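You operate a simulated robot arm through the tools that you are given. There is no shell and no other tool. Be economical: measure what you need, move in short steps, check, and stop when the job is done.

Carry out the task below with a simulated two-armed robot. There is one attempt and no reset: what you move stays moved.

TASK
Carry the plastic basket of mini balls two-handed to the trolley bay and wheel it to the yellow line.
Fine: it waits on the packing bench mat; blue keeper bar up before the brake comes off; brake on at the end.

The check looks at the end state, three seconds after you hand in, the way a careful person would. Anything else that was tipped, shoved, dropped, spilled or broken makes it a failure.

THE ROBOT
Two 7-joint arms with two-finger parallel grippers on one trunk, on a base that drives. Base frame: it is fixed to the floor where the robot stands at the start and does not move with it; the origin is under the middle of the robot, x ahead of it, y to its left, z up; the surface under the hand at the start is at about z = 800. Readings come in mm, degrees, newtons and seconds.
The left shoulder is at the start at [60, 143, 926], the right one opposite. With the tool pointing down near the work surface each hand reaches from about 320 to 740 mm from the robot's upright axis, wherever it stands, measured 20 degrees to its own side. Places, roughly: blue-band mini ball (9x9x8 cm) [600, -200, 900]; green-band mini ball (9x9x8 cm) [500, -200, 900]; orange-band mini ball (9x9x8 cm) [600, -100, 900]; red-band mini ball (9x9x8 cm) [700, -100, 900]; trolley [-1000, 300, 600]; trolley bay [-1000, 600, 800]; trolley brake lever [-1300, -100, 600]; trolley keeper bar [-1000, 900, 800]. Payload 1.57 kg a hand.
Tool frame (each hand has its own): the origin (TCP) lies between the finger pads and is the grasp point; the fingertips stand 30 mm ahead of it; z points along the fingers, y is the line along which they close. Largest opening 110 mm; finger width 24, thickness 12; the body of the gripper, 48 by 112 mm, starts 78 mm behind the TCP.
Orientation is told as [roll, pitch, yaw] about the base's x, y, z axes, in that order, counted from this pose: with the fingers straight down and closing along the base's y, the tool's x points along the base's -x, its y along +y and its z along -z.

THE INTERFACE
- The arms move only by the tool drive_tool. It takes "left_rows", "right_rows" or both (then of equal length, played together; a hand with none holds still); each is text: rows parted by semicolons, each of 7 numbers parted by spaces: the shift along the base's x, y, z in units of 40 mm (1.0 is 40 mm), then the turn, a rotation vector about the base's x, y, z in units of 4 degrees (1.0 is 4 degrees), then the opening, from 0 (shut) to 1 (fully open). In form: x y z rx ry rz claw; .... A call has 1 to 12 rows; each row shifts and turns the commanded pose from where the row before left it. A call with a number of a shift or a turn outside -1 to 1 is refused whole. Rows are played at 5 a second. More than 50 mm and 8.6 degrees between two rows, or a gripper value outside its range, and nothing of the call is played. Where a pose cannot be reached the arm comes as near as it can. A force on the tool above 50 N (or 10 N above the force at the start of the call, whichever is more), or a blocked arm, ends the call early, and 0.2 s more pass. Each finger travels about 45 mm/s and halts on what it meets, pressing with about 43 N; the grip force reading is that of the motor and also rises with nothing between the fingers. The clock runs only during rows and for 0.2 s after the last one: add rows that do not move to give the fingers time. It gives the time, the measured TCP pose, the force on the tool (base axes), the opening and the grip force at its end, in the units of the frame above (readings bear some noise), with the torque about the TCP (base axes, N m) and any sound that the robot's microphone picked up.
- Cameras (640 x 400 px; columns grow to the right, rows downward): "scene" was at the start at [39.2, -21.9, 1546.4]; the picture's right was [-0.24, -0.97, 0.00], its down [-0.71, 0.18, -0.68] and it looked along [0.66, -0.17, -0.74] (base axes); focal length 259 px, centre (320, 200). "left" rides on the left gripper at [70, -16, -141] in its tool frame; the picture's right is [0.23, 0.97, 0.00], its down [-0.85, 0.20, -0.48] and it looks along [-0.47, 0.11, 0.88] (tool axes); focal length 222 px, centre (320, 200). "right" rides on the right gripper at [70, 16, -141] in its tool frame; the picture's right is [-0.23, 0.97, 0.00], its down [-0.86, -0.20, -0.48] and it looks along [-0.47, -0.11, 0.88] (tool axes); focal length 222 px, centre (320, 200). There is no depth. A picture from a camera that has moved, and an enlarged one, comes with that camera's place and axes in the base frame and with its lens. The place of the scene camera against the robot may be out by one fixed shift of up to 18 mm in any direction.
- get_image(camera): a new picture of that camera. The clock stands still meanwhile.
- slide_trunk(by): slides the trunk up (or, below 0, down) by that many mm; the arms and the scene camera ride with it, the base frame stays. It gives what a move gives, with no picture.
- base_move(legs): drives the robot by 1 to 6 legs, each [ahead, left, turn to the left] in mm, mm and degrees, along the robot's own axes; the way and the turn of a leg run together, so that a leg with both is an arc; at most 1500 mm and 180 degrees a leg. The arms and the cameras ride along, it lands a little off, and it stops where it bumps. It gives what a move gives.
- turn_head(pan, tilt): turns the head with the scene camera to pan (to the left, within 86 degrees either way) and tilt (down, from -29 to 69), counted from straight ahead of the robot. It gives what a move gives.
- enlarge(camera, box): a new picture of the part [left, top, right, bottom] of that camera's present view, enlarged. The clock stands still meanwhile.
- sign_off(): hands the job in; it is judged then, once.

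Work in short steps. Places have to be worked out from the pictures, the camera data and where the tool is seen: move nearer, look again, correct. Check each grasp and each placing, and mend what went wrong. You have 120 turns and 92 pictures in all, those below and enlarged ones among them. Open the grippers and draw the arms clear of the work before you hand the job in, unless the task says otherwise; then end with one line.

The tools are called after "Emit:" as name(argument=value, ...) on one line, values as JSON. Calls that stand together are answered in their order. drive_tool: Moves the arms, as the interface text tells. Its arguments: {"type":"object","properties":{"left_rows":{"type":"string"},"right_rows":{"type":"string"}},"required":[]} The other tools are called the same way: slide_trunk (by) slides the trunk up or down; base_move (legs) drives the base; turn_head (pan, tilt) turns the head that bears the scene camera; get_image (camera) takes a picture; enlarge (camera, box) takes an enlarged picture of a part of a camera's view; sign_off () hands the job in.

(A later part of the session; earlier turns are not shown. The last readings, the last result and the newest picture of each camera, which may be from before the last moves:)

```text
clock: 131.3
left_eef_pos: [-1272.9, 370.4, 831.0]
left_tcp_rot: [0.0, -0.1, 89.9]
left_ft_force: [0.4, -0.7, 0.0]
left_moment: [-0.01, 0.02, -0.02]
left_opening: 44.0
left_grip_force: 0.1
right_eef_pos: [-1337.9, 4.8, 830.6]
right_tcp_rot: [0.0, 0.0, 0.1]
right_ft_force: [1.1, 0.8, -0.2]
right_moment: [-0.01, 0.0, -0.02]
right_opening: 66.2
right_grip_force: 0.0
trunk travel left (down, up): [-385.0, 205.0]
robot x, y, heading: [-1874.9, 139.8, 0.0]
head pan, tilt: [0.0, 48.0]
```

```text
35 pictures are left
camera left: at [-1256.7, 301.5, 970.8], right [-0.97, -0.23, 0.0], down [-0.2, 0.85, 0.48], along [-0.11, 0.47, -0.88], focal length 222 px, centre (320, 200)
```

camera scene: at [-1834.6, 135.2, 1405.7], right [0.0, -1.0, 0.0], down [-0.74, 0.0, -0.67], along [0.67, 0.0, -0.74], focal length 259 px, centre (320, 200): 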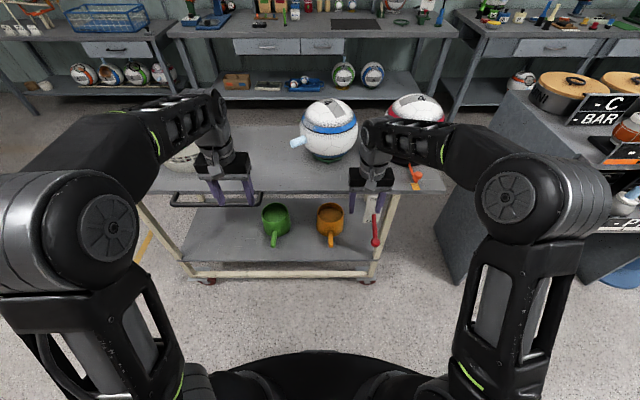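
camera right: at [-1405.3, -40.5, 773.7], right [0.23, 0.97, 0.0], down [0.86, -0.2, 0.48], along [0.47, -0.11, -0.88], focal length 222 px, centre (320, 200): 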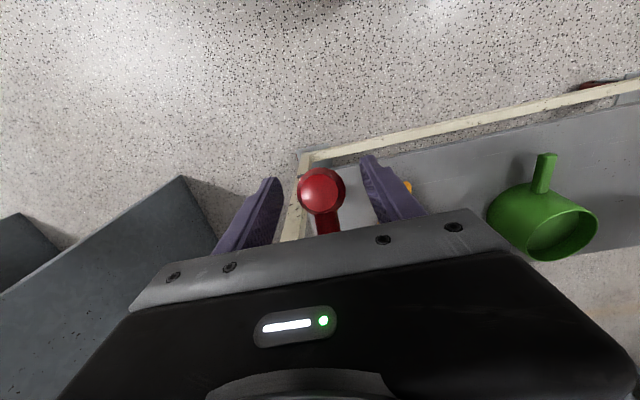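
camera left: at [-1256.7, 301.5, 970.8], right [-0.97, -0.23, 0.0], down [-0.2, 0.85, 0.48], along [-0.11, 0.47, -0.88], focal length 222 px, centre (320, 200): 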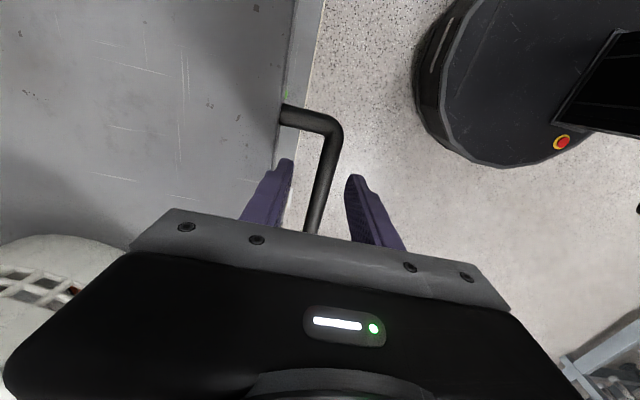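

The bar is centred, at z≈760. I go down 70 mm and grip.

Emit:
drive_tool(left_rows="0 0 -0.5 0 0 0 0.4; 0 0 -0.5 0 0 0 0.4; 0 0 -0.4 0 0 0 0.4; 0 0 -0.35 0 0 0 0.4; 0 0 0 0 0 0 0.2; 0 0 0 0 0 0 0; 0 0 0 0 0 0 0; 0 0 0 0 0 0 0")

Emit:
get_image(camera="left")

```text
clock: 133.1
left_eef_pos: [-1279.9, 371.5, 759.9]
left_tcp_rot: [0.8, -0.1, 89.9]
left_ft_force: [-40.6, -2.2, -2.3]
left_moment: [0.32, -0.42, -0.03]
left_opening: 18.0
left_grip_force: 32.5
right_eef_pos: [-1341.5, 6.2, 833.0]
right_tcp_rot: [0.0, -0.3, 0.2]
right_ft_force: [0.5, 0.0, 0.1]
right_moment: [-0.03, -0.02, -0.01]
right_opening: 65.9
right_grip_force: 0.1
trunk travel left (down, up): [-385.0, 205.0]
robot x, y, heading: [-1874.6, 137.0, -0.4]
head pan, tilt: [0.0, 48.0]
```

```text
34 pictures are left
camera left: at [-1262.0, 301.2, 900.2], right [-0.97, -0.23, 0.01], down [-0.19, 0.85, 0.48], along [-0.12, 0.47, -0.88], focal length 222 px, centre (320, 200)
```

left: 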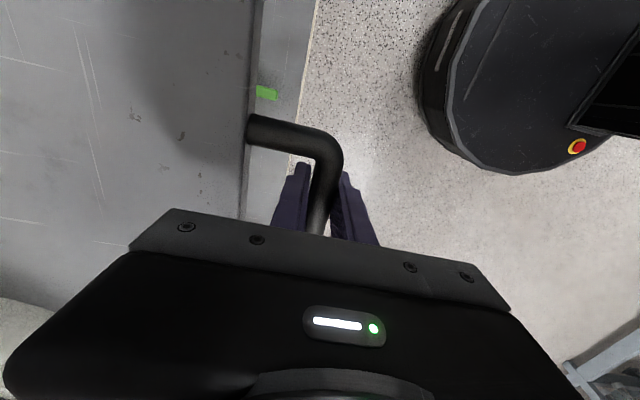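

Gripped (18 mm). The bar is really at x≈-1281; I shift the command 8 mm to remove the side load.

Emit:
drive_tool(left_rows="-0.1 0 0 0 0 0 0; -0.1 0 0 0 0 0 0; 0 0 0 0 0 0 0")

```text
clock: 133.9
left_eef_pos: [-1280.1, 371.2, 759.9]
left_tcp_rot: [0.0, -0.1, 90.0]
left_ft_force: [-5.8, 2.2, -13.8]
left_moment: [-0.16, -0.08, 0.04]
left_opening: 17.8
left_grip_force: 32.4
right_eef_pos: [-1337.4, 5.7, 830.7]
right_tcp_rot: [-0.2, 0.0, -0.1]
right_ft_force: [0.3, 0.4, 0.6]
right_moment: [0.01, -0.02, 0.01]
right_opening: 66.0
right_grip_force: 0.2
trunk travel left (down, up): [-385.0, 205.0]
robot x, y, heading: [-1873.6, 138.9, 0.1]
head pan, tilt: [0.0, 48.0]
```

Good. Now the right hand goes back over the lever ball and down around it.

Emit:
drive_tool(right_rows="0 -0.8 0 0 0 0 0.6; 0 -0.72 -0.4 0 0 0 0.6; 0 0 -0.8 0 0 0 0.6; 0 0 -0.9 0 0 0 0.6; 0 0 -0.9 0 0 0 0.6; 0 0 -0.9 0 0 0 0.6; 0 0 -0.9 0 0 0 0.6; 0 0 0 0 0 0 0.6")

Emit:
get_image(camera="right")

```text
clock: 135.7
left_eef_pos: [-1278.7, 370.5, 760.7]
left_tcp_rot: [0.0, 0.0, 90.0]
left_ft_force: [7.7, 3.6, -8.2]
left_moment: [0.12, 0.0, 0.0]
left_opening: 17.7
left_grip_force: 32.7
right_eef_pos: [-1339.5, -55.8, 639.8]
right_tcp_rot: [-0.1, 0.0, 0.0]
right_ft_force: [-0.5, -0.1, 0.5]
right_moment: [-0.02, 0.0, -0.02]
right_opening: 66.0
right_grip_force: 0.0
trunk travel left (down, up): [-385.0, 205.0]
robot x, y, heading: [-1875.5, 139.0, -0.1]
head pan, tilt: [0.0, 48.0]
```

```text
33 pictures are left
camera right: at [-1407.1, -39.6, 780.0], right [0.23, 0.97, 0.0], down [0.86, -0.2, 0.48], along [0.47, -0.11, -0.88], focal length 222 px, centre (320, 200)
```

right: 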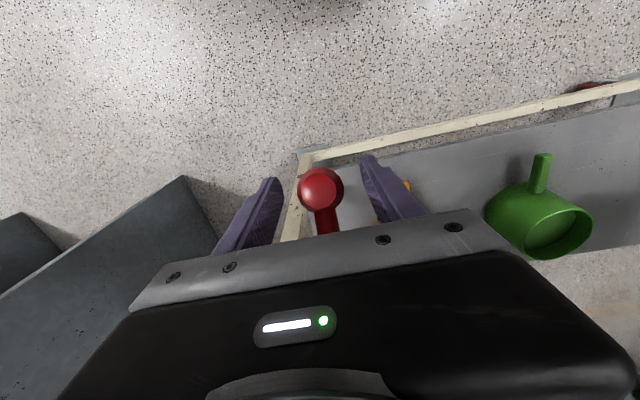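

Ball between the fingers again. I close and lift it 24 mm, watching the side force to fit the arc.

Emit:
drive_tool(right_rows="0 0 0 0 0 0 0.4; 0 0 0 0 0 0 0.2; 0 0 0 0 0 0 0; 0 0 0 0 0 0 0; 0 0 0 0 0 0 0; 0 0 0.2 0 0 0 0; 0 0 0.2 0 0 0 0; 0 0 0.2 0 0 0 0; 0 0 0 0 0 0 0")

```text
clock: 137.7
left_eef_pos: [-1280.6, 371.4, 759.6]
left_tcp_rot: [-0.1, -0.1, 89.9]
left_ft_force: [18.6, 5.6, -1.0]
left_moment: [-0.11, 0.13, 0.09]
left_opening: 17.8
left_grip_force: 32.9
right_eef_pos: [-1341.3, -55.2, 660.1]
right_tcp_rot: [-0.1, 0.6, 0.1]
right_ft_force: [-24.5, 8.7, -15.8]
right_moment: [0.02, 0.57, 0.0]
right_opening: 32.9
right_grip_force: 41.3
trunk travel left (down, up): [-385.0, 205.0]
robot x, y, heading: [-1878.6, 139.2, -0.1]
head pan, tilt: [0.0, 48.0]
```

It turns: the ball moved out slightly and up 22 mm. I continue up another 24 mm with a slight outward shift.

Emit:
drive_tool(right_rows="-0.06 0 0.2 0 0 0 0; 0 0 0.2 0 0 0 0; 0.02 0 0.2 0 0 0 0; 0 0 0 0 0 0 0")

Emit:
enlarge(camera="scene", box=[310, 140, 430, 290])

```text
clock: 138.7
left_eef_pos: [-1279.8, 371.2, 760.4]
left_tcp_rot: [0.0, -0.1, 90.0]
left_ft_force: [18.0, 5.3, 2.3]
left_moment: [-0.25, 0.21, -0.03]
left_opening: 17.9
left_grip_force: 32.4
right_eef_pos: [-1340.9, -55.4, 685.8]
right_tcp_rot: [-0.1, 0.2, 0.1]
right_ft_force: [-14.1, 6.1, -10.3]
right_moment: [0.03, 0.95, 0.01]
right_opening: 33.2
right_grip_force: 40.9
trunk travel left (down, up): [-385.0, 205.0]
robot x, y, heading: [-1874.5, 138.4, -0.1]
head pan, tilt: [0.0, 48.0]
```

```text
2.67 times, centred on (370, 215) of scene
camera zoom: at [-1833.3, 135.8, 1405.6], right [0.0, -1.0, 0.0], down [-0.74, 0.0, -0.67], along [0.67, 0.0, -0.74], focal length 690 px, centre (187, 160)
```

zoom: 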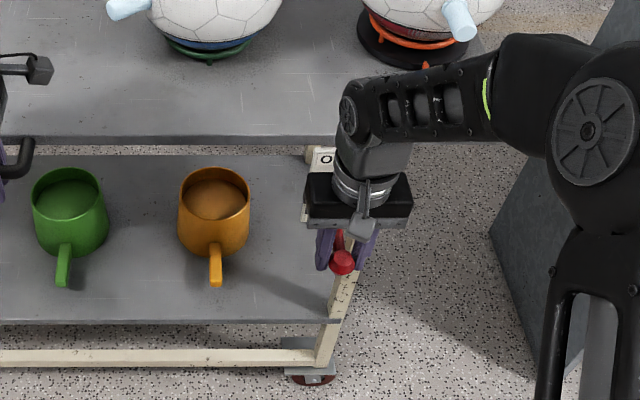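

Pivot fits near [-1237, z 667], lever now about 10° up. I continue along the arc to about 30°.

Emit:
drive_tool(right_rows="0.04 0 0.22 0 0 0 0; 0.08 0 0.21 0 0 0 0; 0.09 0 0.21 0 0 0 0; 0.11 0 0.2 0 0 0 0; 0 0 0 0 0 0 0")

```text
clock: 139.9
left_eef_pos: [-1279.8, 370.5, 760.7]
left_tcp_rot: [0.1, -0.2, 90.1]
left_ft_force: [-1.3, 4.7, 21.0]
left_moment: [-0.48, -0.01, -0.09]
left_opening: 17.7
left_grip_force: 32.6
right_eef_pos: [-1320.5, -54.2, 721.2]
right_tcp_rot: [0.1, -0.8, 0.0]
right_ft_force: [38.2, 1.9, -13.8]
right_moment: [-0.17, -0.23, -0.15]
right_opening: 15.6
right_grip_force: 31.6
trunk travel left (down, up): [-385.0, 205.0]
robot x, y, heading: [-1876.4, 138.1, -0.1]
head pan, tilt: [0.0, 48.0]
```

The opening dropped to 15.6 mm: the fingers slipped from the ball, perhaps onto the shaft. I look.

Emit:
get_image(camera="right")

Emit:
enlarge(camera="scene", box=[310, 140, 430, 290])

```text
31 pictures are left
camera right: at [-1392.1, -39.5, 862.2], right [0.23, 0.97, 0.0], down [0.85, -0.2, 0.49], along [0.48, -0.11, -0.87], focal length 222 px, centre (320, 200)
```

right: 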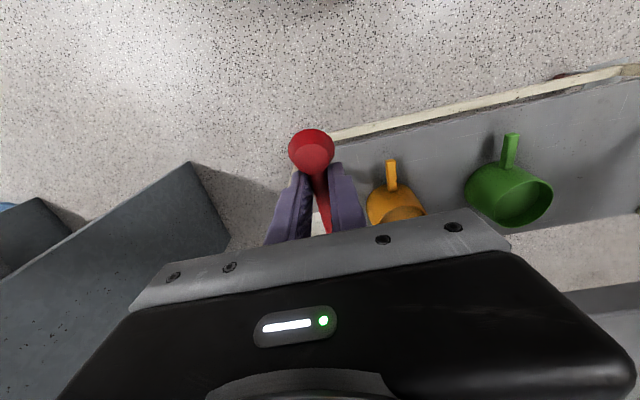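

```text
2.67 times, centred on (370, 215) of scene
camera zoom: at [-1831.6, 134.9, 1405.7], right [0.0, -1.0, 0.0], down [-0.74, 0.0, -0.67], along [0.67, 0.0, -0.74], focal length 690 px, centre (187, 160)
```

zoom: 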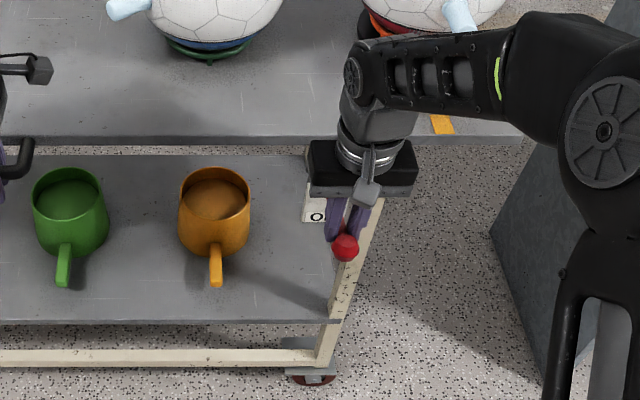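

The hand now grips the shaft just inside the ball; the ball is at [-1349, 717], so the pivot fits z≈685 and the lever is about +17°. I continue on the shorter arc with the shaft grip.

Emit:
drive_tool(right_rows="0.15 0 0 0 0 0 0; 0.07 0 0.2 0 0 0 0; 0.09 0 0.2 0 0 0 0; 0.11 0 0.18 0 0 0 0; 0 0 0 0 0 0 0")

Emit:
enlarge(camera="scene", box=[310, 140, 430, 290])

```text
clock: 141.1
left_eef_pos: [-1279.9, 371.6, 761.4]
left_tcp_rot: [-0.2, -0.1, 90.0]
left_ft_force: [22.7, 6.0, 2.6]
left_moment: [0.63, 0.27, 0.15]
left_opening: 17.5
left_grip_force: 32.1
right_eef_pos: [-1312.9, -55.3, 742.4]
right_tcp_rot: [-0.1, 0.4, 0.0]
right_ft_force: [-15.7, 7.2, -4.0]
right_moment: [0.19, 1.18, 0.01]
right_opening: 15.9
right_grip_force: 31.0
trunk travel left (down, up): [-385.0, 205.0]
robot x, y, heading: [-1875.4, 136.0, -0.4]
head pan, tilt: [0.0, 48.0]
```

```text
2.67 times, centred on (370, 215) of scene
camera zoom: at [-1833.9, 136.1, 1405.6], right [0.0, -1.0, 0.0], down [-0.74, 0.0, -0.67], along [0.67, 0.0, -0.74], focal length 690 px, centre (187, 160)
```

zoom: 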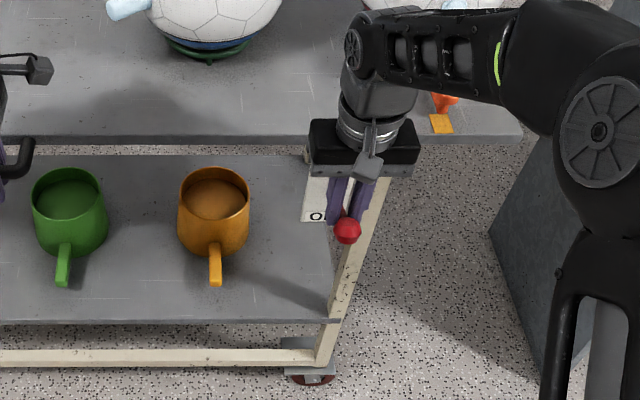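

It keeps turning smoothly. I carry on in the same way.

Emit:
drive_tool(right_rows="0.06 0 0.2 0 0 0 0; 0.1 0 0.2 0 0 0 0; 0.12 0 0.18 0 0 0 0; 0.14 0 0.16 0 0 0 0; 0 0 0 0 0 0 0")

Emit:
enlarge(camera="scene", box=[310, 140, 430, 290])

```text
clock: 142.3
left_eef_pos: [-1279.3, 369.7, 760.1]
left_tcp_rot: [0.1, 0.0, 90.0]
left_ft_force: [18.7, 7.0, 3.2]
left_moment: [0.17, 0.2, 0.05]
left_opening: 17.7
left_grip_force: 32.5
right_eef_pos: [-1292.0, -54.3, 773.9]
right_tcp_rot: [-0.1, 0.0, 0.1]
right_ft_force: [0.5, 0.5, 0.7]
right_moment: [0.02, -0.02, 0.01]
right_opening: 0.0
right_grip_force: 21.1
trunk travel left (down, up): [-385.0, 205.0]
robot x, y, heading: [-1877.7, 136.0, -0.2]
head pan, tilt: [0.0, 48.0]
```

```text
2.67 times, centred on (370, 215) of scene
camera zoom: at [-1833.1, 135.7, 1405.6], right [0.0, -1.0, 0.0], down [-0.74, 0.0, -0.67], along [0.67, 0.0, -0.74], focal length 690 px, centre (187, 160)
```

zoom: 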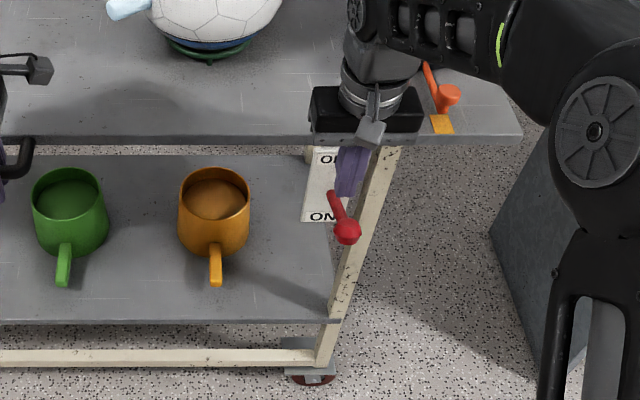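

The fingers slipped off the shaft; the lever stayed where it was. I open the hand, move it back out, and look.

Emit:
drive_tool(right_rows="-0.5 0 0.6 0 0 0 0.3; -0.8 0 0 0 0 0 0.6; -0.2 0 0 0 0 0 0.6; 0 0 0 0 0 0 0.6")

Emit:
get_image(camera="right")

Emit:
enlarge(camera="scene", box=[330, 180, 400, 250])

```text
clock: 143.3
left_eef_pos: [-1279.1, 370.6, 760.1]
left_tcp_rot: [0.0, -0.1, 90.0]
left_ft_force: [17.6, 7.4, 2.7]
left_moment: [0.05, 0.15, 0.05]
left_opening: 17.8
left_grip_force: 33.0
right_eef_pos: [-1353.5, -55.7, 796.7]
right_tcp_rot: [-0.2, 0.0, 0.1]
right_ft_force: [0.6, 0.1, 0.5]
right_moment: [-0.02, -0.01, 0.0]
right_opening: 66.0
right_grip_force: 0.0
trunk travel left (down, up): [-385.0, 205.0]
robot x, y, heading: [-1876.6, 137.8, 0.0]
head pan, tilt: [0.0, 48.0]
```

```text
27 pictures are left
camera right: at [-1422.5, -38.9, 938.7], right [0.23, 0.97, 0.0], down [0.86, -0.2, 0.48], along [0.47, -0.11, -0.88], focal length 222 px, centre (320, 200)
```

right: 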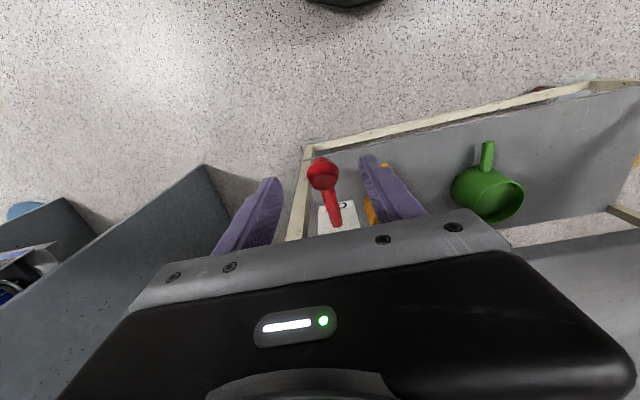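

```text
5.71 times, centred on (365, 215) of scene
camera zoom: at [-1833.1, 135.7, 1405.6], right [0.0, -1.0, 0.0], down [-0.74, 0.0, -0.67], along [0.67, 0.0, -0.74], focal length 1478 px, centre (63, 114)
```

zoom: 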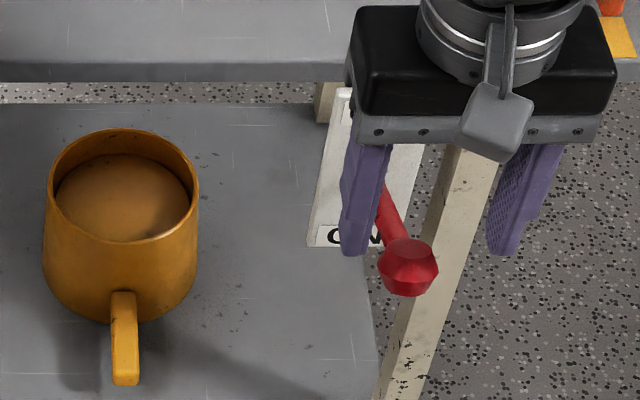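

The ball is now at about [-1343,-56,738] (~25° above horizontal); it did not move during the last call, so it may be at its stop. I regrip the ball and test by lifting.

Emit:
drive_tool(right_rows="0.25 0 -0.5 0 0 0 0.6; 0 0 -0.5 0 0 0 0.6; 0 0 -0.55 0 0 0 0.6; 0 0 0 0 0 0 0.4; 0 0 0 0 0 0 0.2; 0 0 0 0 0 0 0; 0 0 0 0 0 0 0; 0 0 0 0 0 0 0")

Emit:
get_image(camera="right")

```text
clock: 145.1
left_eef_pos: [-1279.5, 372.7, 759.7]
left_tcp_rot: [0.0, -0.1, 90.0]
left_ft_force: [16.0, 6.3, 3.4]
left_moment: [-0.26, 0.14, 0.02]
left_opening: 17.8
left_grip_force: 32.3
right_eef_pos: [-1343.0, -55.0, 734.4]
right_tcp_rot: [-0.1, 0.1, 0.2]
right_ft_force: [1.8, -1.4, -2.6]
right_moment: [0.04, 0.23, 0.02]
right_opening: 33.3
right_grip_force: 39.8
trunk travel left (down, up): [-385.0, 205.0]
robot x, y, heading: [-1874.4, 139.0, -0.0]
head pan, tilt: [0.0, 48.0]
```

```text
25 pictures are left
camera right: at [-1412.4, -39.1, 876.5], right [0.23, 0.97, 0.0], down [0.86, -0.2, 0.48], along [0.47, -0.11, -0.88], focal length 222 px, centre (320, 200)
```

right: 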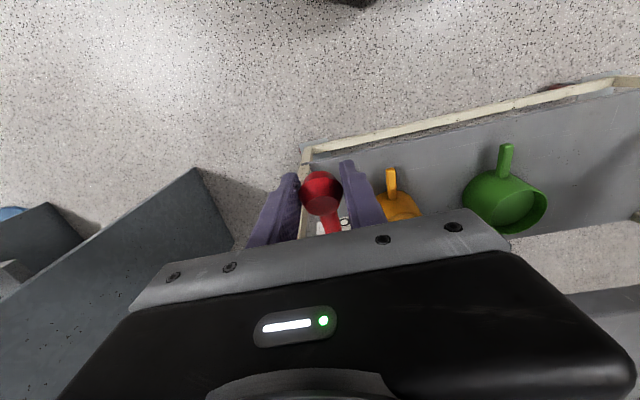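

Well gripped. I lift along the arc tangent in small steps.

Emit:
drive_tool(right_rows="0.08 0 0.18 0 0 0 0; 0.09 0 0.18 0 0 0 0; 0 0 0 0 0 0 0")

```text
clock: 145.9
left_eef_pos: [-1278.8, 371.0, 759.4]
left_tcp_rot: [0.0, -0.2, 90.0]
left_ft_force: [17.9, 7.4, 6.2]
left_moment: [-0.35, 0.14, 0.09]
left_opening: 17.9
left_grip_force: 32.7
right_eef_pos: [-1338.4, -55.0, 746.9]
right_tcp_rot: [-0.1, 0.5, 0.1]
right_ft_force: [-16.3, 4.5, -27.6]
right_moment: [0.05, 0.38, 0.0]
right_opening: 32.8
right_grip_force: 40.9
trunk travel left (down, up): [-385.0, 205.0]
robot x, y, heading: [-1876.0, 137.6, -0.3]
head pan, tilt: [0.0, 48.0]
```

It still moves, with more resistance. A few more small steps.

Emit:
drive_tool(right_rows="0.08 0 0.18 0 0 0 0; 0.09 0 0.16 0 0 0 0; 0.1 0 0.16 0 0 0 0; 0 0 0 0 0 0 0")

Emit:
enlarge(camera="scene", box=[330, 170, 410, 250])

```text
clock: 146.9
left_eef_pos: [-1278.3, 371.9, 760.1]
left_tcp_rot: [0.1, -0.1, 90.0]
left_ft_force: [17.8, 6.4, 2.6]
left_moment: [0.4, 0.18, 0.02]
left_opening: 17.7
left_grip_force: 32.4
right_eef_pos: [-1322.7, -54.2, 770.1]
right_tcp_rot: [-0.1, -0.3, 0.1]
right_ft_force: [1.9, -0.2, 2.1]
right_moment: [0.01, -0.02, 0.0]
right_opening: 0.2
right_grip_force: 21.3
trunk travel left (down, up): [-385.0, 205.0]
robot x, y, heading: [-1872.7, 136.8, -0.1]
head pan, tilt: [0.0, 48.0]
```

```text
5.00 times, centred on (370, 210) of scene
camera zoom: at [-1832.8, 135.6, 1405.9], right [0.0, -1.0, 0.0], down [-0.74, 0.0, -0.67], along [0.67, 0.0, -0.74], focal length 1293 px, centre (70, 150)
```

zoom: 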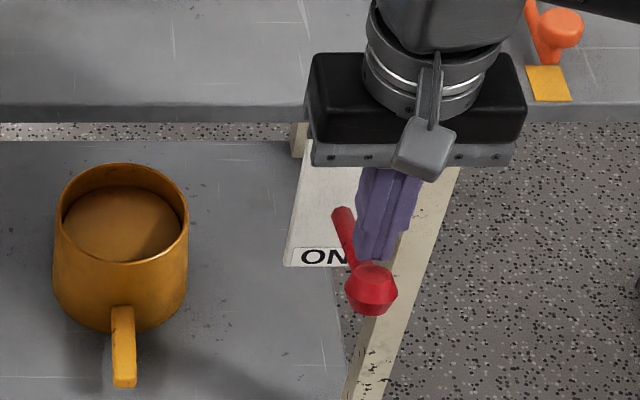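

The lever is at its upper stop (same place both times, ~50° from ON), so this should be OFF. I clear the right hand, ease the left grip's side load, and test with a 40 mm sideways drive.

Emit:
drive_tool(left_rows="0.08 0.03 0 0 0 0 0; 0 0 0 0 0 0 0; 0 0 0 0 0 0 0", right_rows="-0.3 0 0.7 0 0 0 0.2; -0.6 0 0.5 0 0 0 0.6; -0.2 0 0 0 0 0 0.6")

Emit:
base_move(legs=[[0, 40, 0]])

Emit:
get_image(camera="scene")

```text
clock: 147.7
left_eef_pos: [-1278.2, 370.8, 759.7]
left_tcp_rot: [0.3, 0.0, 90.0]
left_ft_force: [-4.3, -0.1, 1.6]
left_moment: [0.21, -0.01, 0.0]
left_opening: 17.8
left_grip_force: 32.5
right_eef_pos: [-1371.5, -54.1, 818.6]
right_tcp_rot: [0.0, -0.1, 0.0]
right_ft_force: [0.0, -0.1, -0.2]
right_moment: [0.02, 0.02, 0.01]
right_opening: 65.6
right_grip_force: 0.7
trunk travel left (down, up): [-385.0, 205.0]
robot x, y, heading: [-1873.1, 138.2, 0.2]
head pan, tilt: [0.0, 48.0]
```

```text
clock: 148.6
left_eef_pos: [-1279.1, 410.9, 760.5]
left_tcp_rot: [0.1, 0.1, 90.1]
left_ft_force: [-14.1, 0.8, -2.9]
left_moment: [1.0, -0.11, 0.26]
left_opening: 17.9
left_grip_force: 32.3
right_eef_pos: [-1370.3, -13.9, 818.0]
right_tcp_rot: [-0.1, -0.1, 0.1]
right_ft_force: [-1.1, 0.2, 0.0]
right_moment: [0.01, 0.0, 0.01]
right_opening: 66.1
right_grip_force: 0.1
trunk travel left (down, up): [-385.0, 205.0]
robot x, y, heading: [-1877.2, 178.2, -0.3]
head pan, tilt: [0.0, 48.0]
```

```text
23 pictures are left
camera scene: at [-1835.8, 176.3, 1405.6], right [0.0, -1.0, 0.0], down [-0.74, 0.0, -0.67], along [0.67, 0.0, -0.74], focal length 259 px, centre (320, 200)
```

scene: 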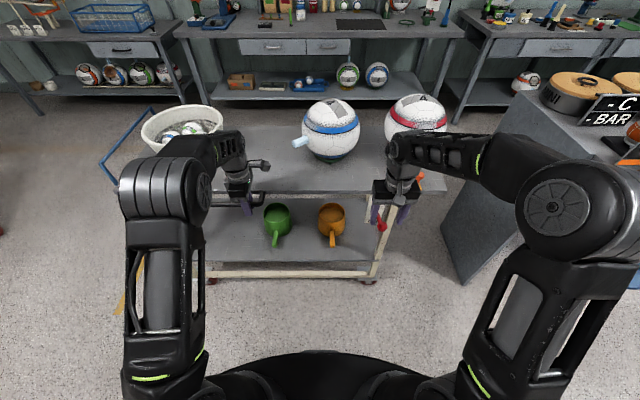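

The trolley rolled along with the robot by 40 mm, so the brake is off. I drive 220 mm further and check alignment and the load.

Emit:
base_move(legs=[[0, 110, 0], [0, 110, 0]])

Emit:
turn_head(pan=40, tilt=48)

Emit:
get_image(camera="scene")

```text
clock: 150.6
left_eef_pos: [-1279.3, 621.4, 759.6]
left_tcp_rot: [0.4, 0.6, 89.6]
left_ft_force: [-7.6, -9.2, -5.2]
left_moment: [-0.78, -0.15, 0.64]
left_opening: 17.5
left_grip_force: 32.5
right_eef_pos: [-1370.8, 202.6, 817.6]
right_tcp_rot: [0.0, 0.0, 0.0]
right_ft_force: [0.7, 0.3, 0.3]
right_moment: [0.0, -0.02, 0.0]
right_opening: 66.1
right_grip_force: 0.2
trunk travel left (down, up): [-385.0, 205.0]
robot x, y, heading: [-1876.0, 393.0, -0.3]
head pan, tilt: [0.0, 48.0]
```

```text
clock: 151.7
left_eef_pos: [-1279.0, 621.6, 758.5]
left_tcp_rot: [0.4, 0.5, 89.7]
left_ft_force: [-2.8, -3.9, 1.8]
left_moment: [0.2, -0.04, 0.43]
left_opening: 17.7
left_grip_force: 32.7
right_eef_pos: [-1369.8, 204.0, 817.9]
right_tcp_rot: [0.0, 0.1, 0.0]
right_ft_force: [-0.4, 0.3, -0.2]
right_moment: [0.01, 0.0, -0.01]
right_opening: 65.6
right_grip_force: 0.1
trunk travel left (down, up): [-385.0, 205.0]
robot x, y, heading: [-1876.5, 396.9, -0.2]
head pan, tilt: [40.0, 48.0]
```

```text
22 pictures are left
camera scene: at [-1853.2, 444.9, 1405.7], right [0.64, -0.77, 0.0], down [-0.57, -0.48, -0.67], along [0.51, 0.43, -0.74], focal length 259 px, centre (320, 200)
```

scene: 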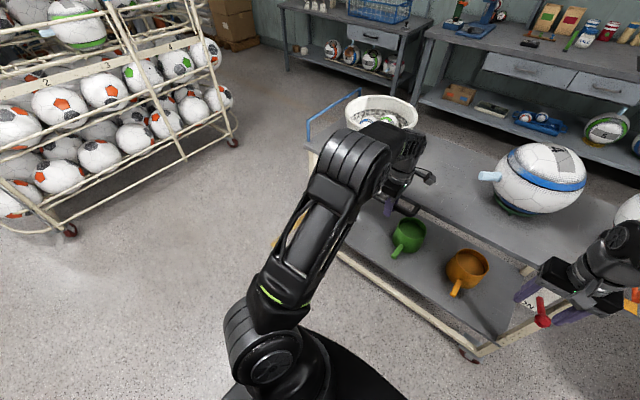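

Displacement so far is 250 mm (front edge ≈ 1072). I enlarge to locate the line against the trolley's front.

Emit:
enlarge(camera="scene", box=[230, 100, 400, 300])

Emit:
get_image(camera="left")

```text
2.00 times, centred on (315, 200) of scene
camera zoom: at [-1853.2, 444.9, 1405.7], right [0.64, -0.77, 0.0], down [-0.57, -0.48, -0.67], along [0.51, 0.43, -0.74], focal length 517 px, centre (330, 200)
```

zoom: 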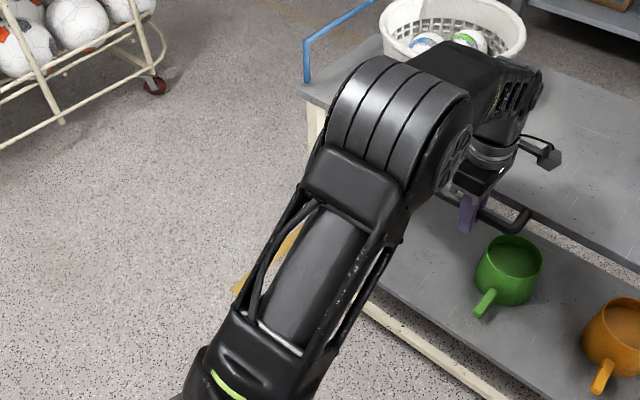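

```text
20 pictures are left
camera left: at [-1263.0, 552.8, 900.3], right [-0.97, -0.22, 0.01], down [-0.19, 0.86, 0.47], along [-0.11, 0.46, -0.88], focal length 222 px, centre (320, 200)
```

left: 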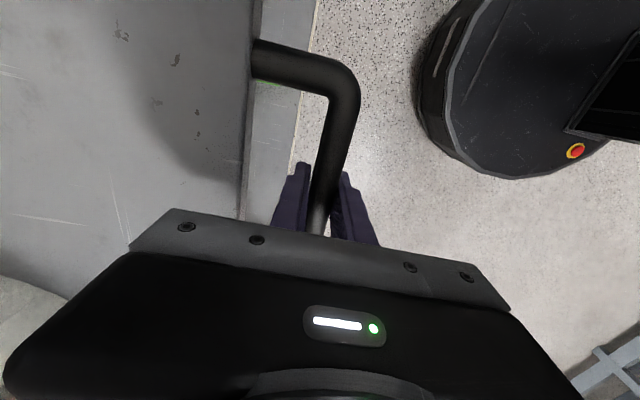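

The grip slid about 30 mm along the bar, so the trolley has moved about 221 mm: front edge ≈ 1053, line ≈ 1238. I drive 120 mm more and re-measure.

Emit:
base_move(legs=[[0, 60, 0], [0, 60, 0]])

Emit:
get_image(camera="left")

Emit:
turn_head(pan=65, tilt=42)

Emit:
get_image(camera="scene")

```text
clock: 153.2
left_eef_pos: [-1279.2, 742.0, 758.3]
left_tcp_rot: [0.6, 0.7, 89.8]
left_ft_force: [-3.3, 1.3, -1.4]
left_moment: [0.97, -0.04, 0.91]
left_opening: 18.0
left_grip_force: 32.5
right_eef_pos: [-1369.6, 325.6, 817.9]
right_tcp_rot: [-0.1, 0.0, 0.1]
right_ft_force: [-0.8, -0.2, 0.2]
right_moment: [-0.02, -0.02, 0.02]
right_opening: 66.0
right_grip_force: 0.1
trunk travel left (down, up): [-385.0, 205.0]
robot x, y, heading: [-1870.3, 518.4, 0.0]
head pan, tilt: [40.0, 48.0]
```

```text
19 pictures are left
camera left: at [-1262.8, 673.8, 899.9], right [-0.97, -0.22, 0.01], down [-0.19, 0.86, 0.47], along [-0.12, 0.46, -0.88], focal length 222 px, centre (320, 200)
```

left: 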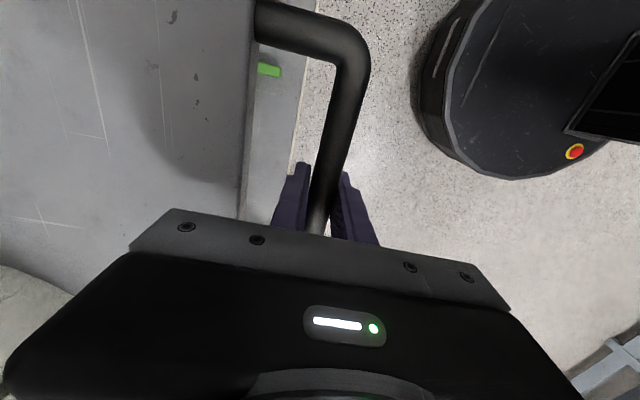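

```text
clock: 154.1
left_eef_pos: [-1279.0, 738.9, 758.9]
left_tcp_rot: [0.7, 0.8, 89.7]
left_ft_force: [-1.4, -9.4, -0.8]
left_moment: [-0.66, -0.06, 0.2]
left_opening: 17.8
left_grip_force: 32.6
right_eef_pos: [-1369.6, 325.3, 816.9]
right_tcp_rot: [0.0, 0.0, 0.0]
right_ft_force: [-0.7, 0.0, 1.0]
right_moment: [0.03, -0.01, 0.01]
right_opening: 66.1
right_grip_force: 0.1
trunk travel left (down, up): [-385.0, 205.0]
robot x, y, heading: [-1876.7, 518.5, 0.0]
head pan, tilt: [65.0, 42.0]
```

```text
18 pictures are left
camera scene: at [-1877.6, 590.6, 1414.2], right [0.91, -0.43, 0.0], down [-0.28, -0.61, -0.74], along [0.32, 0.67, -0.67], focal length 259 px, centre (320, 200)
```

scene: 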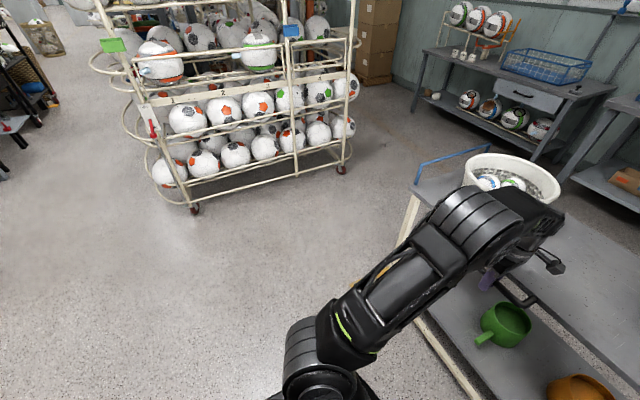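

Trolley displacement is now about 330 mm. I enlarge the front corner and line to measure the remaining gap.

Emit:
enlarge(camera="scene", box=[330, 130, 510, 310])

```text
2.22 times, centred on (420, 220) of scene
camera zoom: at [-1877.6, 590.6, 1414.2], right [0.91, -0.43, 0.0], down [-0.28, -0.61, -0.74], along [0.32, 0.67, -0.67], focal length 575 px, centre (98, 156)
```

zoom: 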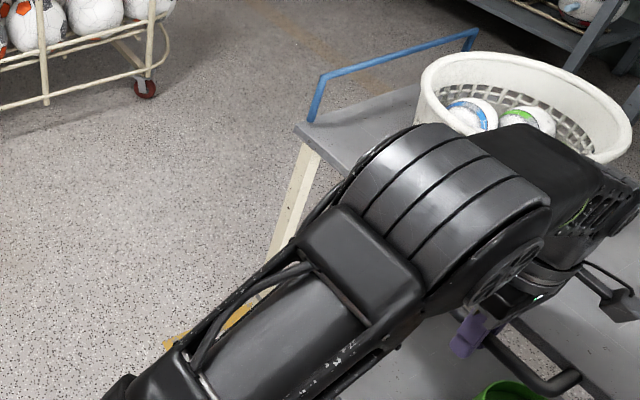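

Front edge is at about y 1156; the line's centre is about 1237. I drive 80 mm more so that the trolley's front comes onto the line.

Emit:
base_move(legs=[[0, 80, 0]])

Emit:
get_image(camera="left")

Emit:
enlarge(camera="scene", box=[330, 130, 510, 310])

```text
clock: 155.2
left_eef_pos: [-1279.1, 815.7, 758.7]
left_tcp_rot: [0.7, 1.0, 89.7]
left_ft_force: [-3.4, -5.3, -2.1]
left_moment: [-0.56, -0.14, 0.79]
left_opening: 17.6
left_grip_force: 32.4
right_eef_pos: [-1370.5, 405.2, 816.7]
right_tcp_rot: [0.0, 0.0, 0.0]
right_ft_force: [0.3, -0.3, 0.9]
right_moment: [0.04, -0.02, -0.01]
right_opening: 66.0
right_grip_force: 0.0
trunk travel left (down, up): [-385.0, 205.0]
robot x, y, heading: [-1875.0, 597.3, -0.2]
head pan, tilt: [65.0, 42.0]
```

```text
16 pictures are left
camera left: at [-1262.7, 748.0, 899.7], right [-0.98, -0.22, 0.02], down [-0.19, 0.87, 0.46], along [-0.12, 0.45, -0.89], focal length 222 px, centre (320, 200)
```

left: 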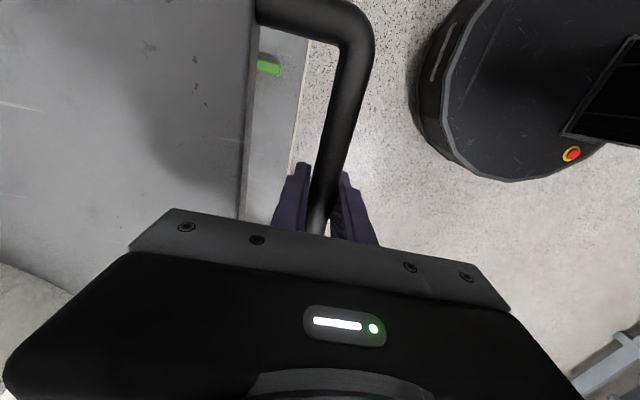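

```text
2.22 times, centred on (420, 220) of scene
camera zoom: at [-1877.4, 670.7, 1414.1], right [0.91, -0.43, 0.0], down [-0.28, -0.6, -0.74], along [0.32, 0.67, -0.67], focal length 575 px, centre (98, 156)
```

zoom: 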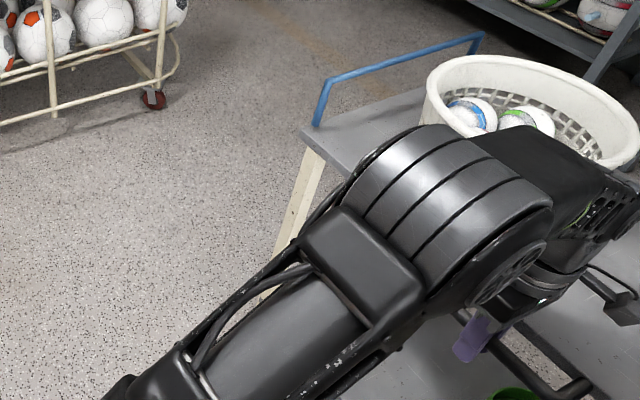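

Front edge is about 1223, the line's centre about 1237. I nudge 14 mm by the left hand, then turn the head back and bring the right hand over the brake lever.

Emit:
drive_tool(left_rows="0 0.2 0 0 0 0 0; 0 0.2 0 0 0 0 0; 0 0 0 0 0 0 0")

Emit:
turn_head(pan=0, tilt=48)

Emit:
get_image(camera="right")

Emit:
enlarge(camera="scene", box=[330, 150, 430, 260])

```text
clock: 155.9
left_eef_pos: [-1279.1, 836.2, 758.2]
left_tcp_rot: [0.7, 0.9, 89.9]
left_ft_force: [2.3, 9.6, 0.7]
left_moment: [-0.15, 0.12, 0.07]
left_opening: 17.7
left_grip_force: 32.5
right_eef_pos: [-1369.1, 405.2, 817.5]
right_tcp_rot: [-0.1, 0.0, 0.1]
right_ft_force: [0.0, -0.3, -0.4]
right_moment: [0.02, 0.02, -0.01]
right_opening: 66.0
right_grip_force: 0.1
trunk travel left (down, up): [-385.0, 205.0]
robot x, y, heading: [-1873.3, 597.5, -0.2]
head pan, tilt: [65.0, 42.0]
```

```text
clock: 157.3
left_eef_pos: [-1278.8, 831.8, 759.8]
left_tcp_rot: [0.7, 1.2, 89.6]
left_ft_force: [0.5, 8.1, 3.3]
left_moment: [0.41, 0.02, 0.47]
left_opening: 17.8
left_grip_force: 32.7
right_eef_pos: [-1370.2, 404.5, 818.2]
right_tcp_rot: [0.0, 0.1, 0.0]
right_ft_force: [-0.3, -1.2, 0.0]
right_moment: [-0.04, 0.02, 0.01]
right_opening: 66.2
right_grip_force: 0.1
trunk travel left (down, up): [-385.0, 205.0]
robot x, y, heading: [-1874.3, 600.1, -0.1]
head pan, tilt: [0.0, 48.0]
```

```text
14 pictures are left
camera right: at [-1439.1, 421.1, 959.6], right [0.23, 0.97, 0.0], down [0.85, -0.2, 0.48], along [0.47, -0.11, -0.88], focal length 222 px, centre (320, 200)
```

right: 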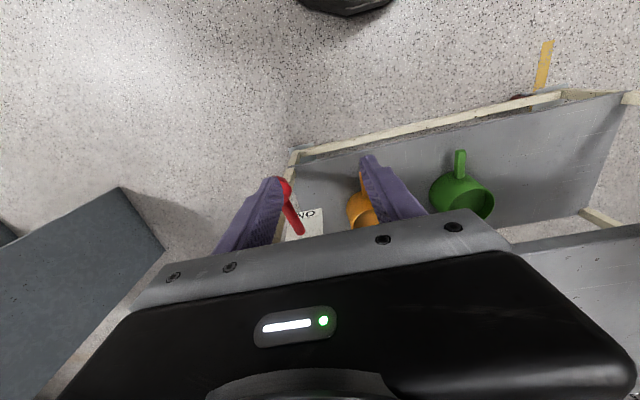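

```text
3.64 times, centred on (380, 205) of scene
camera zoom: at [-1834.1, 596.4, 1405.7], right [0.0, -1.0, 0.0], down [-0.74, 0.0, -0.67], along [0.67, 0.0, -0.74], focal length 940 px, centre (102, 182)
```

zoom: 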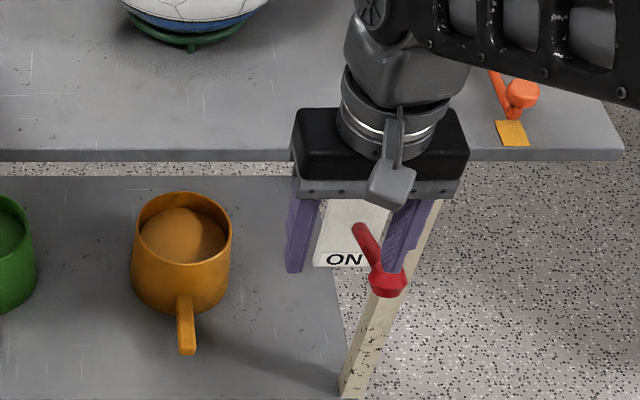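

The yellow line shows right at the trolley's front, and the lever ball is at about [-1341,353,736]. I bring the right hand down around it and grip.

Emit:
drive_tool(right_rows="0.35 -0.65 0 0 0 0 0.6; 0.35 -0.65 -0.3 0 0 0 0.6; 0 0 -0.6 0 0 0 0.6; 0 0 -0.6 0 0 0 0.6; 0 0 -0.55 0 0 0 0.6; 0 0 0 0 0 0 0.6")

Emit:
get_image(camera="right")

```text
clock: 158.7
left_eef_pos: [-1279.6, 832.3, 759.6]
left_tcp_rot: [0.6, 1.2, 89.7]
left_ft_force: [0.1, 5.7, 1.7]
left_moment: [-0.39, 0.0, 0.56]
left_opening: 18.0
left_grip_force: 32.5
right_eef_pos: [-1343.1, 353.2, 736.0]
right_tcp_rot: [-0.1, 0.0, 0.1]
right_ft_force: [0.4, 0.1, 0.3]
right_moment: [-0.03, 0.0, 0.0]
right_opening: 66.2
right_grip_force: 0.0
trunk travel left (down, up): [-385.0, 205.0]
robot x, y, heading: [-1874.1, 594.2, -0.1]
head pan, tilt: [0.0, 48.0]
```

```text
12 pictures are left
camera right: at [-1411.3, 369.2, 877.5], right [0.23, 0.97, 0.0], down [0.85, -0.2, 0.48], along [0.47, -0.11, -0.88], focal length 222 px, centre (320, 200)
```

right: 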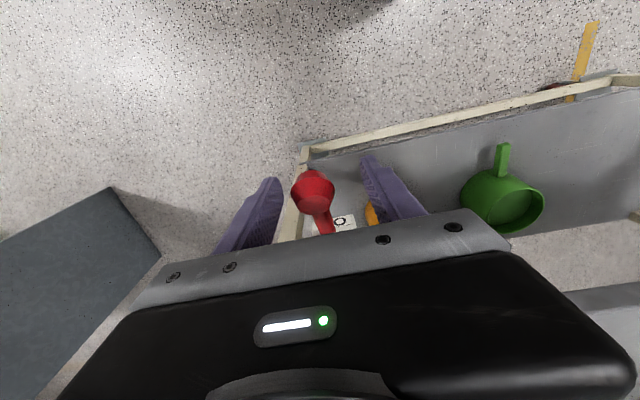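

Aligned within 5 mm. I close on the ball and draw it down along its arc, first 60 mm.

Emit:
drive_tool(right_rows="0 -0.1 0 0 0 0 0.4; 0 0 0 0 0 0 0.2; 0 0 0 0 0 0 0; 0 0 0 0 0 0 0; 0 0 0 0 0 0 0; -0.09 0 -0.25 0 0 0 0; -0.07 0 -0.25 0 0 0 0; -0.05 0 -0.25 0 0 0 0; -0.03 0 -0.25 0 0 0 0; 0 0 -0.25 0 0 0 0; 0 0 0 0 0 0 0")

```text
clock: 161.1
left_eef_pos: [-1279.2, 832.6, 757.9]
left_tcp_rot: [0.6, 1.1, 89.7]
left_ft_force: [2.3, 12.8, -4.0]
left_moment: [-0.19, 0.01, 0.49]
left_opening: 17.7
left_grip_force: 32.3
right_eef_pos: [-1352.7, 348.2, 686.1]
right_tcp_rot: [-0.1, -0.1, -0.1]
right_ft_force: [1.0, -21.6, 8.9]
right_moment: [0.0, -1.16, -0.05]
right_opening: 33.1
right_grip_force: 41.6
trunk travel left (down, up): [-385.0, 205.0]
robot x, y, heading: [-1875.6, 595.5, -0.1]
head pan, tilt: [0.0, 48.0]
```

The lever follows well. I carry on down to the ON stop.

Emit:
drive_tool(right_rows="0.01 -0.08 -0.25 0 0 0 0; 0.04 0 -0.25 0 0 0 0; 0.08 0 -0.25 0 0 0 0; 0.1 0 -0.25 0 0 0 0; 0.08 0 -0.18 0 0 0 0; 0 0 0 0 0 0 0")

Emit:
get_image(camera="right")

```text
clock: 162.5
left_eef_pos: [-1279.7, 831.7, 759.1]
left_tcp_rot: [0.6, 1.2, 89.7]
left_ft_force: [6.9, 5.4, -3.3]
left_moment: [0.54, 0.06, 0.52]
left_opening: 18.0
left_grip_force: 32.3
right_eef_pos: [-1340.8, 347.4, 638.2]
right_tcp_rot: [0.0, 0.2, 0.0]
right_ft_force: [-13.0, 4.1, 1.7]
right_moment: [0.08, -1.02, -0.03]
right_opening: 33.3
right_grip_force: 41.3
trunk travel left (down, up): [-385.0, 205.0]
robot x, y, heading: [-1875.6, 599.1, -0.4]
head pan, tilt: [0.0, 48.0]
```

```text
11 pictures are left
camera right: at [-1409.3, 363.4, 779.9], right [0.23, 0.97, 0.0], down [0.86, -0.2, 0.48], along [0.46, -0.11, -0.88], focal length 222 px, centre (320, 200)
```

right: 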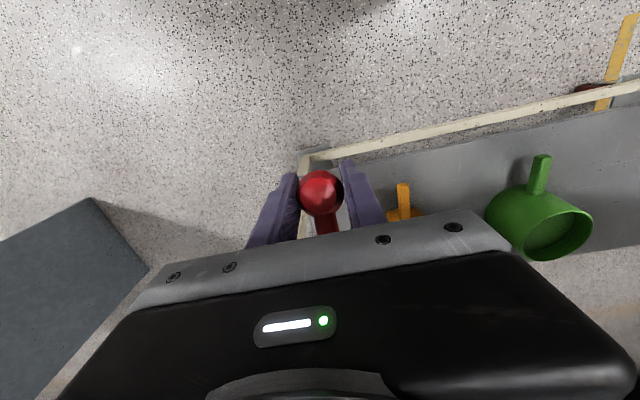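

That is the lever's original ON position. I press a few mm further to be sure it is at the stop.

Emit:
drive_tool(right_rows="0.03 0 -0.12 0 0 0 0; 0.03 0 -0.1 0 0 0 0; 0 0 0 0 0 0 0")

```text
clock: 163.3
left_eef_pos: [-1278.6, 832.2, 757.8]
left_tcp_rot: [0.6, 1.2, 89.6]
left_ft_force: [14.3, 1.8, -10.6]
left_moment: [0.58, 0.13, 0.59]
left_opening: 17.8
left_grip_force: 32.3
right_eef_pos: [-1336.9, 347.1, 632.1]
right_tcp_rot: [-0.1, -0.1, 0.1]
right_ft_force: [-16.0, 11.1, 23.8]
right_moment: [0.03, 0.03, -0.05]
right_opening: 33.3
right_grip_force: 41.3
trunk travel left (down, up): [-385.0, 205.0]
robot x, y, heading: [-1874.5, 595.2, -0.0]
head pan, tilt: [0.0, 48.0]
```

The stop is firm (24 N), so the brake is on. I release the ball and raise the right hand, and test the brake with a gentle 4 mm pull by the left.

Emit:
drive_tool(left_rows="0 0 0 0 0 0 0; 0 0 0 0 0 0 0; 0 0 0 0 0 0 0; 0 0 0 0 0 0 0; 0 0 0 0 0 0 0; 0 -0.12 0 0 0 0 0; 0 0 0 0 0 0 0", right_rows="0 0 0.1 0 0 0 0.3; 0 0 0 0 0 0 0.5; 0 0 0 0 0 0 0.6; 0 0 0.6 0 0 0 0.6; -0.2 0 0.8 0 0 0 0.6; -0.6 0 0.8 0 0 0 0.6; -0.6 0 0.6 0 0 0 0.6")

```text
clock: 164.9
left_eef_pos: [-1279.8, 831.3, 757.8]
left_tcp_rot: [0.7, 0.9, 89.8]
left_ft_force: [1.6, 23.9, 6.9]
left_moment: [-0.18, -0.02, 0.23]
left_opening: 17.7
left_grip_force: 32.5
right_eef_pos: [-1392.4, 347.5, 747.3]
right_tcp_rot: [-0.2, 0.0, 0.1]
right_ft_force: [-0.4, 0.1, 0.0]
right_moment: [-0.01, -0.01, -0.05]
right_opening: 65.9
right_grip_force: 0.0
trunk travel left (down, up): [-385.0, 205.0]
robot x, y, heading: [-1875.3, 598.2, -0.3]
head pan, tilt: [0.0, 48.0]
```

24 N with no movement: braked. I undo the pull, open the left hand modestly and raise it clear.

Emit:
drive_tool(left_rows="0 0.12 0 0 0 0 0; 0 0 0 0 0 0 0.2; 0 0 0 0 0 0 0.38; 0 0 0 0 0 0 0.38; 0 0 0.5 0 0 0 0.38; 0 0 0.8 0 0 0 0.38; 0 0 0.8 0 0 0 0.38; -0.4 0 0.6 0 0 0 0.38; -0.8 0 0 0 0 0 0.38; -0.8 0 0 0 0 0 0.5; -0.8 0 0 0 0 0 0.6; 0 0 0 0 0 0 0.6")

Emit:
turn_head(pan=0, tilt=42)

Emit:
get_image(camera="scene")

```text
clock: 167.5
left_eef_pos: [-1392.3, 830.1, 866.6]
left_tcp_rot: [0.7, 1.2, 89.6]
left_ft_force: [-1.4, -0.2, -0.5]
left_moment: [-0.01, -0.01, -0.02]
left_opening: 66.0
left_grip_force: 0.0
right_eef_pos: [-1392.9, 346.1, 745.8]
right_tcp_rot: [-0.1, 0.0, 0.0]
right_ft_force: [-0.2, -0.1, 0.6]
right_moment: [0.01, 0.01, 0.01]
right_opening: 66.1
right_grip_force: 0.0
trunk travel left (down, up): [-385.0, 205.0]
robot x, y, heading: [-1875.3, 600.0, -0.1]
head pan, tilt: [0.0, 48.0]
```

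```text
clock: 168.2
left_eef_pos: [-1392.0, 831.6, 865.7]
left_tcp_rot: [0.7, 1.1, 89.6]
left_ft_force: [0.2, 0.5, 0.2]
left_moment: [0.01, 0.01, 0.01]
left_opening: 65.9
left_grip_force: 0.1
right_eef_pos: [-1392.4, 346.4, 745.5]
right_tcp_rot: [0.0, 0.0, -0.1]
right_ft_force: [-0.5, 0.8, -0.4]
right_moment: [-0.03, -0.03, -0.02]
right_opening: 66.0
right_grip_force: 0.1
trunk travel left (down, up): [-385.0, 205.0]
robot x, y, heading: [-1877.2, 599.4, -0.6]
head pan, tilt: [0.0, 42.0]
```

```text
10 pictures are left
camera scene: at [-1829.3, 595.8, 1414.1], right [0.0, -1.0, 0.0], down [-0.67, 0.0, -0.74], along [0.74, 0.0, -0.67], focal length 259 px, centre (320, 200)
```

scene: 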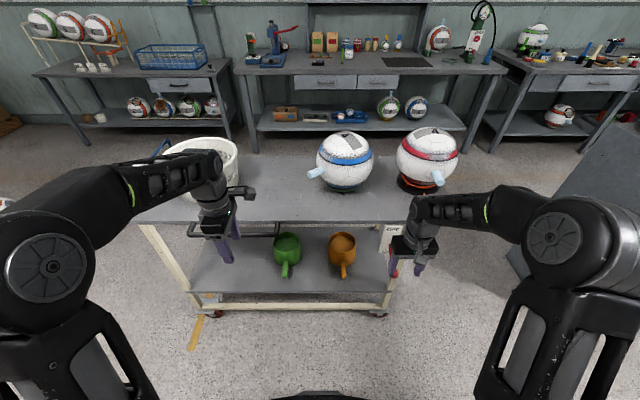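

Everything stands, keeper up, lever down. To judge the line alignment squarely, I back off and look straight along the yellow line.

Emit:
base_move(legs=[[-250, 0, 0], [0, 640, 0]])

Emit:
turn_head(pan=0, tilt=48)

Emit:
get_image(camera="scene")

```text
clock: 173.2
left_eef_pos: [-1643.9, 1469.3, 864.8]
left_tcp_rot: [0.8, 1.2, 89.7]
left_ft_force: [-1.1, 0.6, 0.5]
left_moment: [-0.04, -0.01, -0.03]
left_opening: 66.0
left_grip_force: 0.1
right_eef_pos: [-1643.5, 985.0, 745.5]
right_tcp_rot: [-0.1, 0.0, 0.2]
right_ft_force: [-0.2, 0.3, 0.6]
right_moment: [-0.03, 0.01, 0.0]
right_opening: 65.9
right_grip_force: 0.0
trunk travel left (down, up): [-385.0, 205.0]
robot x, y, heading: [-2123.9, 1235.0, 0.2]
head pan, tilt: [0.0, 42.0]
```

```text
clock: 173.8
left_eef_pos: [-1644.7, 1468.4, 865.6]
left_tcp_rot: [0.7, 1.2, 89.8]
left_ft_force: [0.7, -0.1, -0.2]
left_moment: [0.01, 0.03, -0.05]
left_opening: 66.1
left_grip_force: 0.1
right_eef_pos: [-1644.2, 983.7, 745.6]
right_tcp_rot: [0.1, 0.0, 0.3]
right_ft_force: [-0.2, -0.9, 0.7]
right_moment: [0.0, 0.0, -0.01]
right_opening: 65.9
right_grip_force: 0.1
trunk travel left (down, up): [-385.0, 205.0]
robot x, y, heading: [-2126.8, 1234.1, 0.2]
head pan, tilt: [0.0, 48.0]
```

```text
9 pictures are left
camera scene: at [-2086.2, 1232.3, 1405.7], right [0.0, -1.0, 0.0], down [-0.74, 0.0, -0.67], along [0.67, 0.0, -0.74], focal length 259 px, centre (320, 200)
```

scene: 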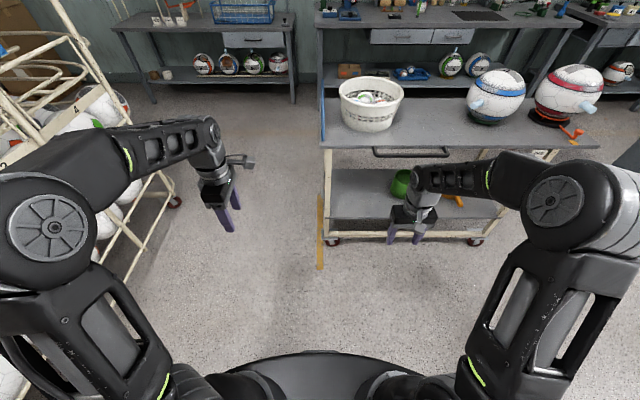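

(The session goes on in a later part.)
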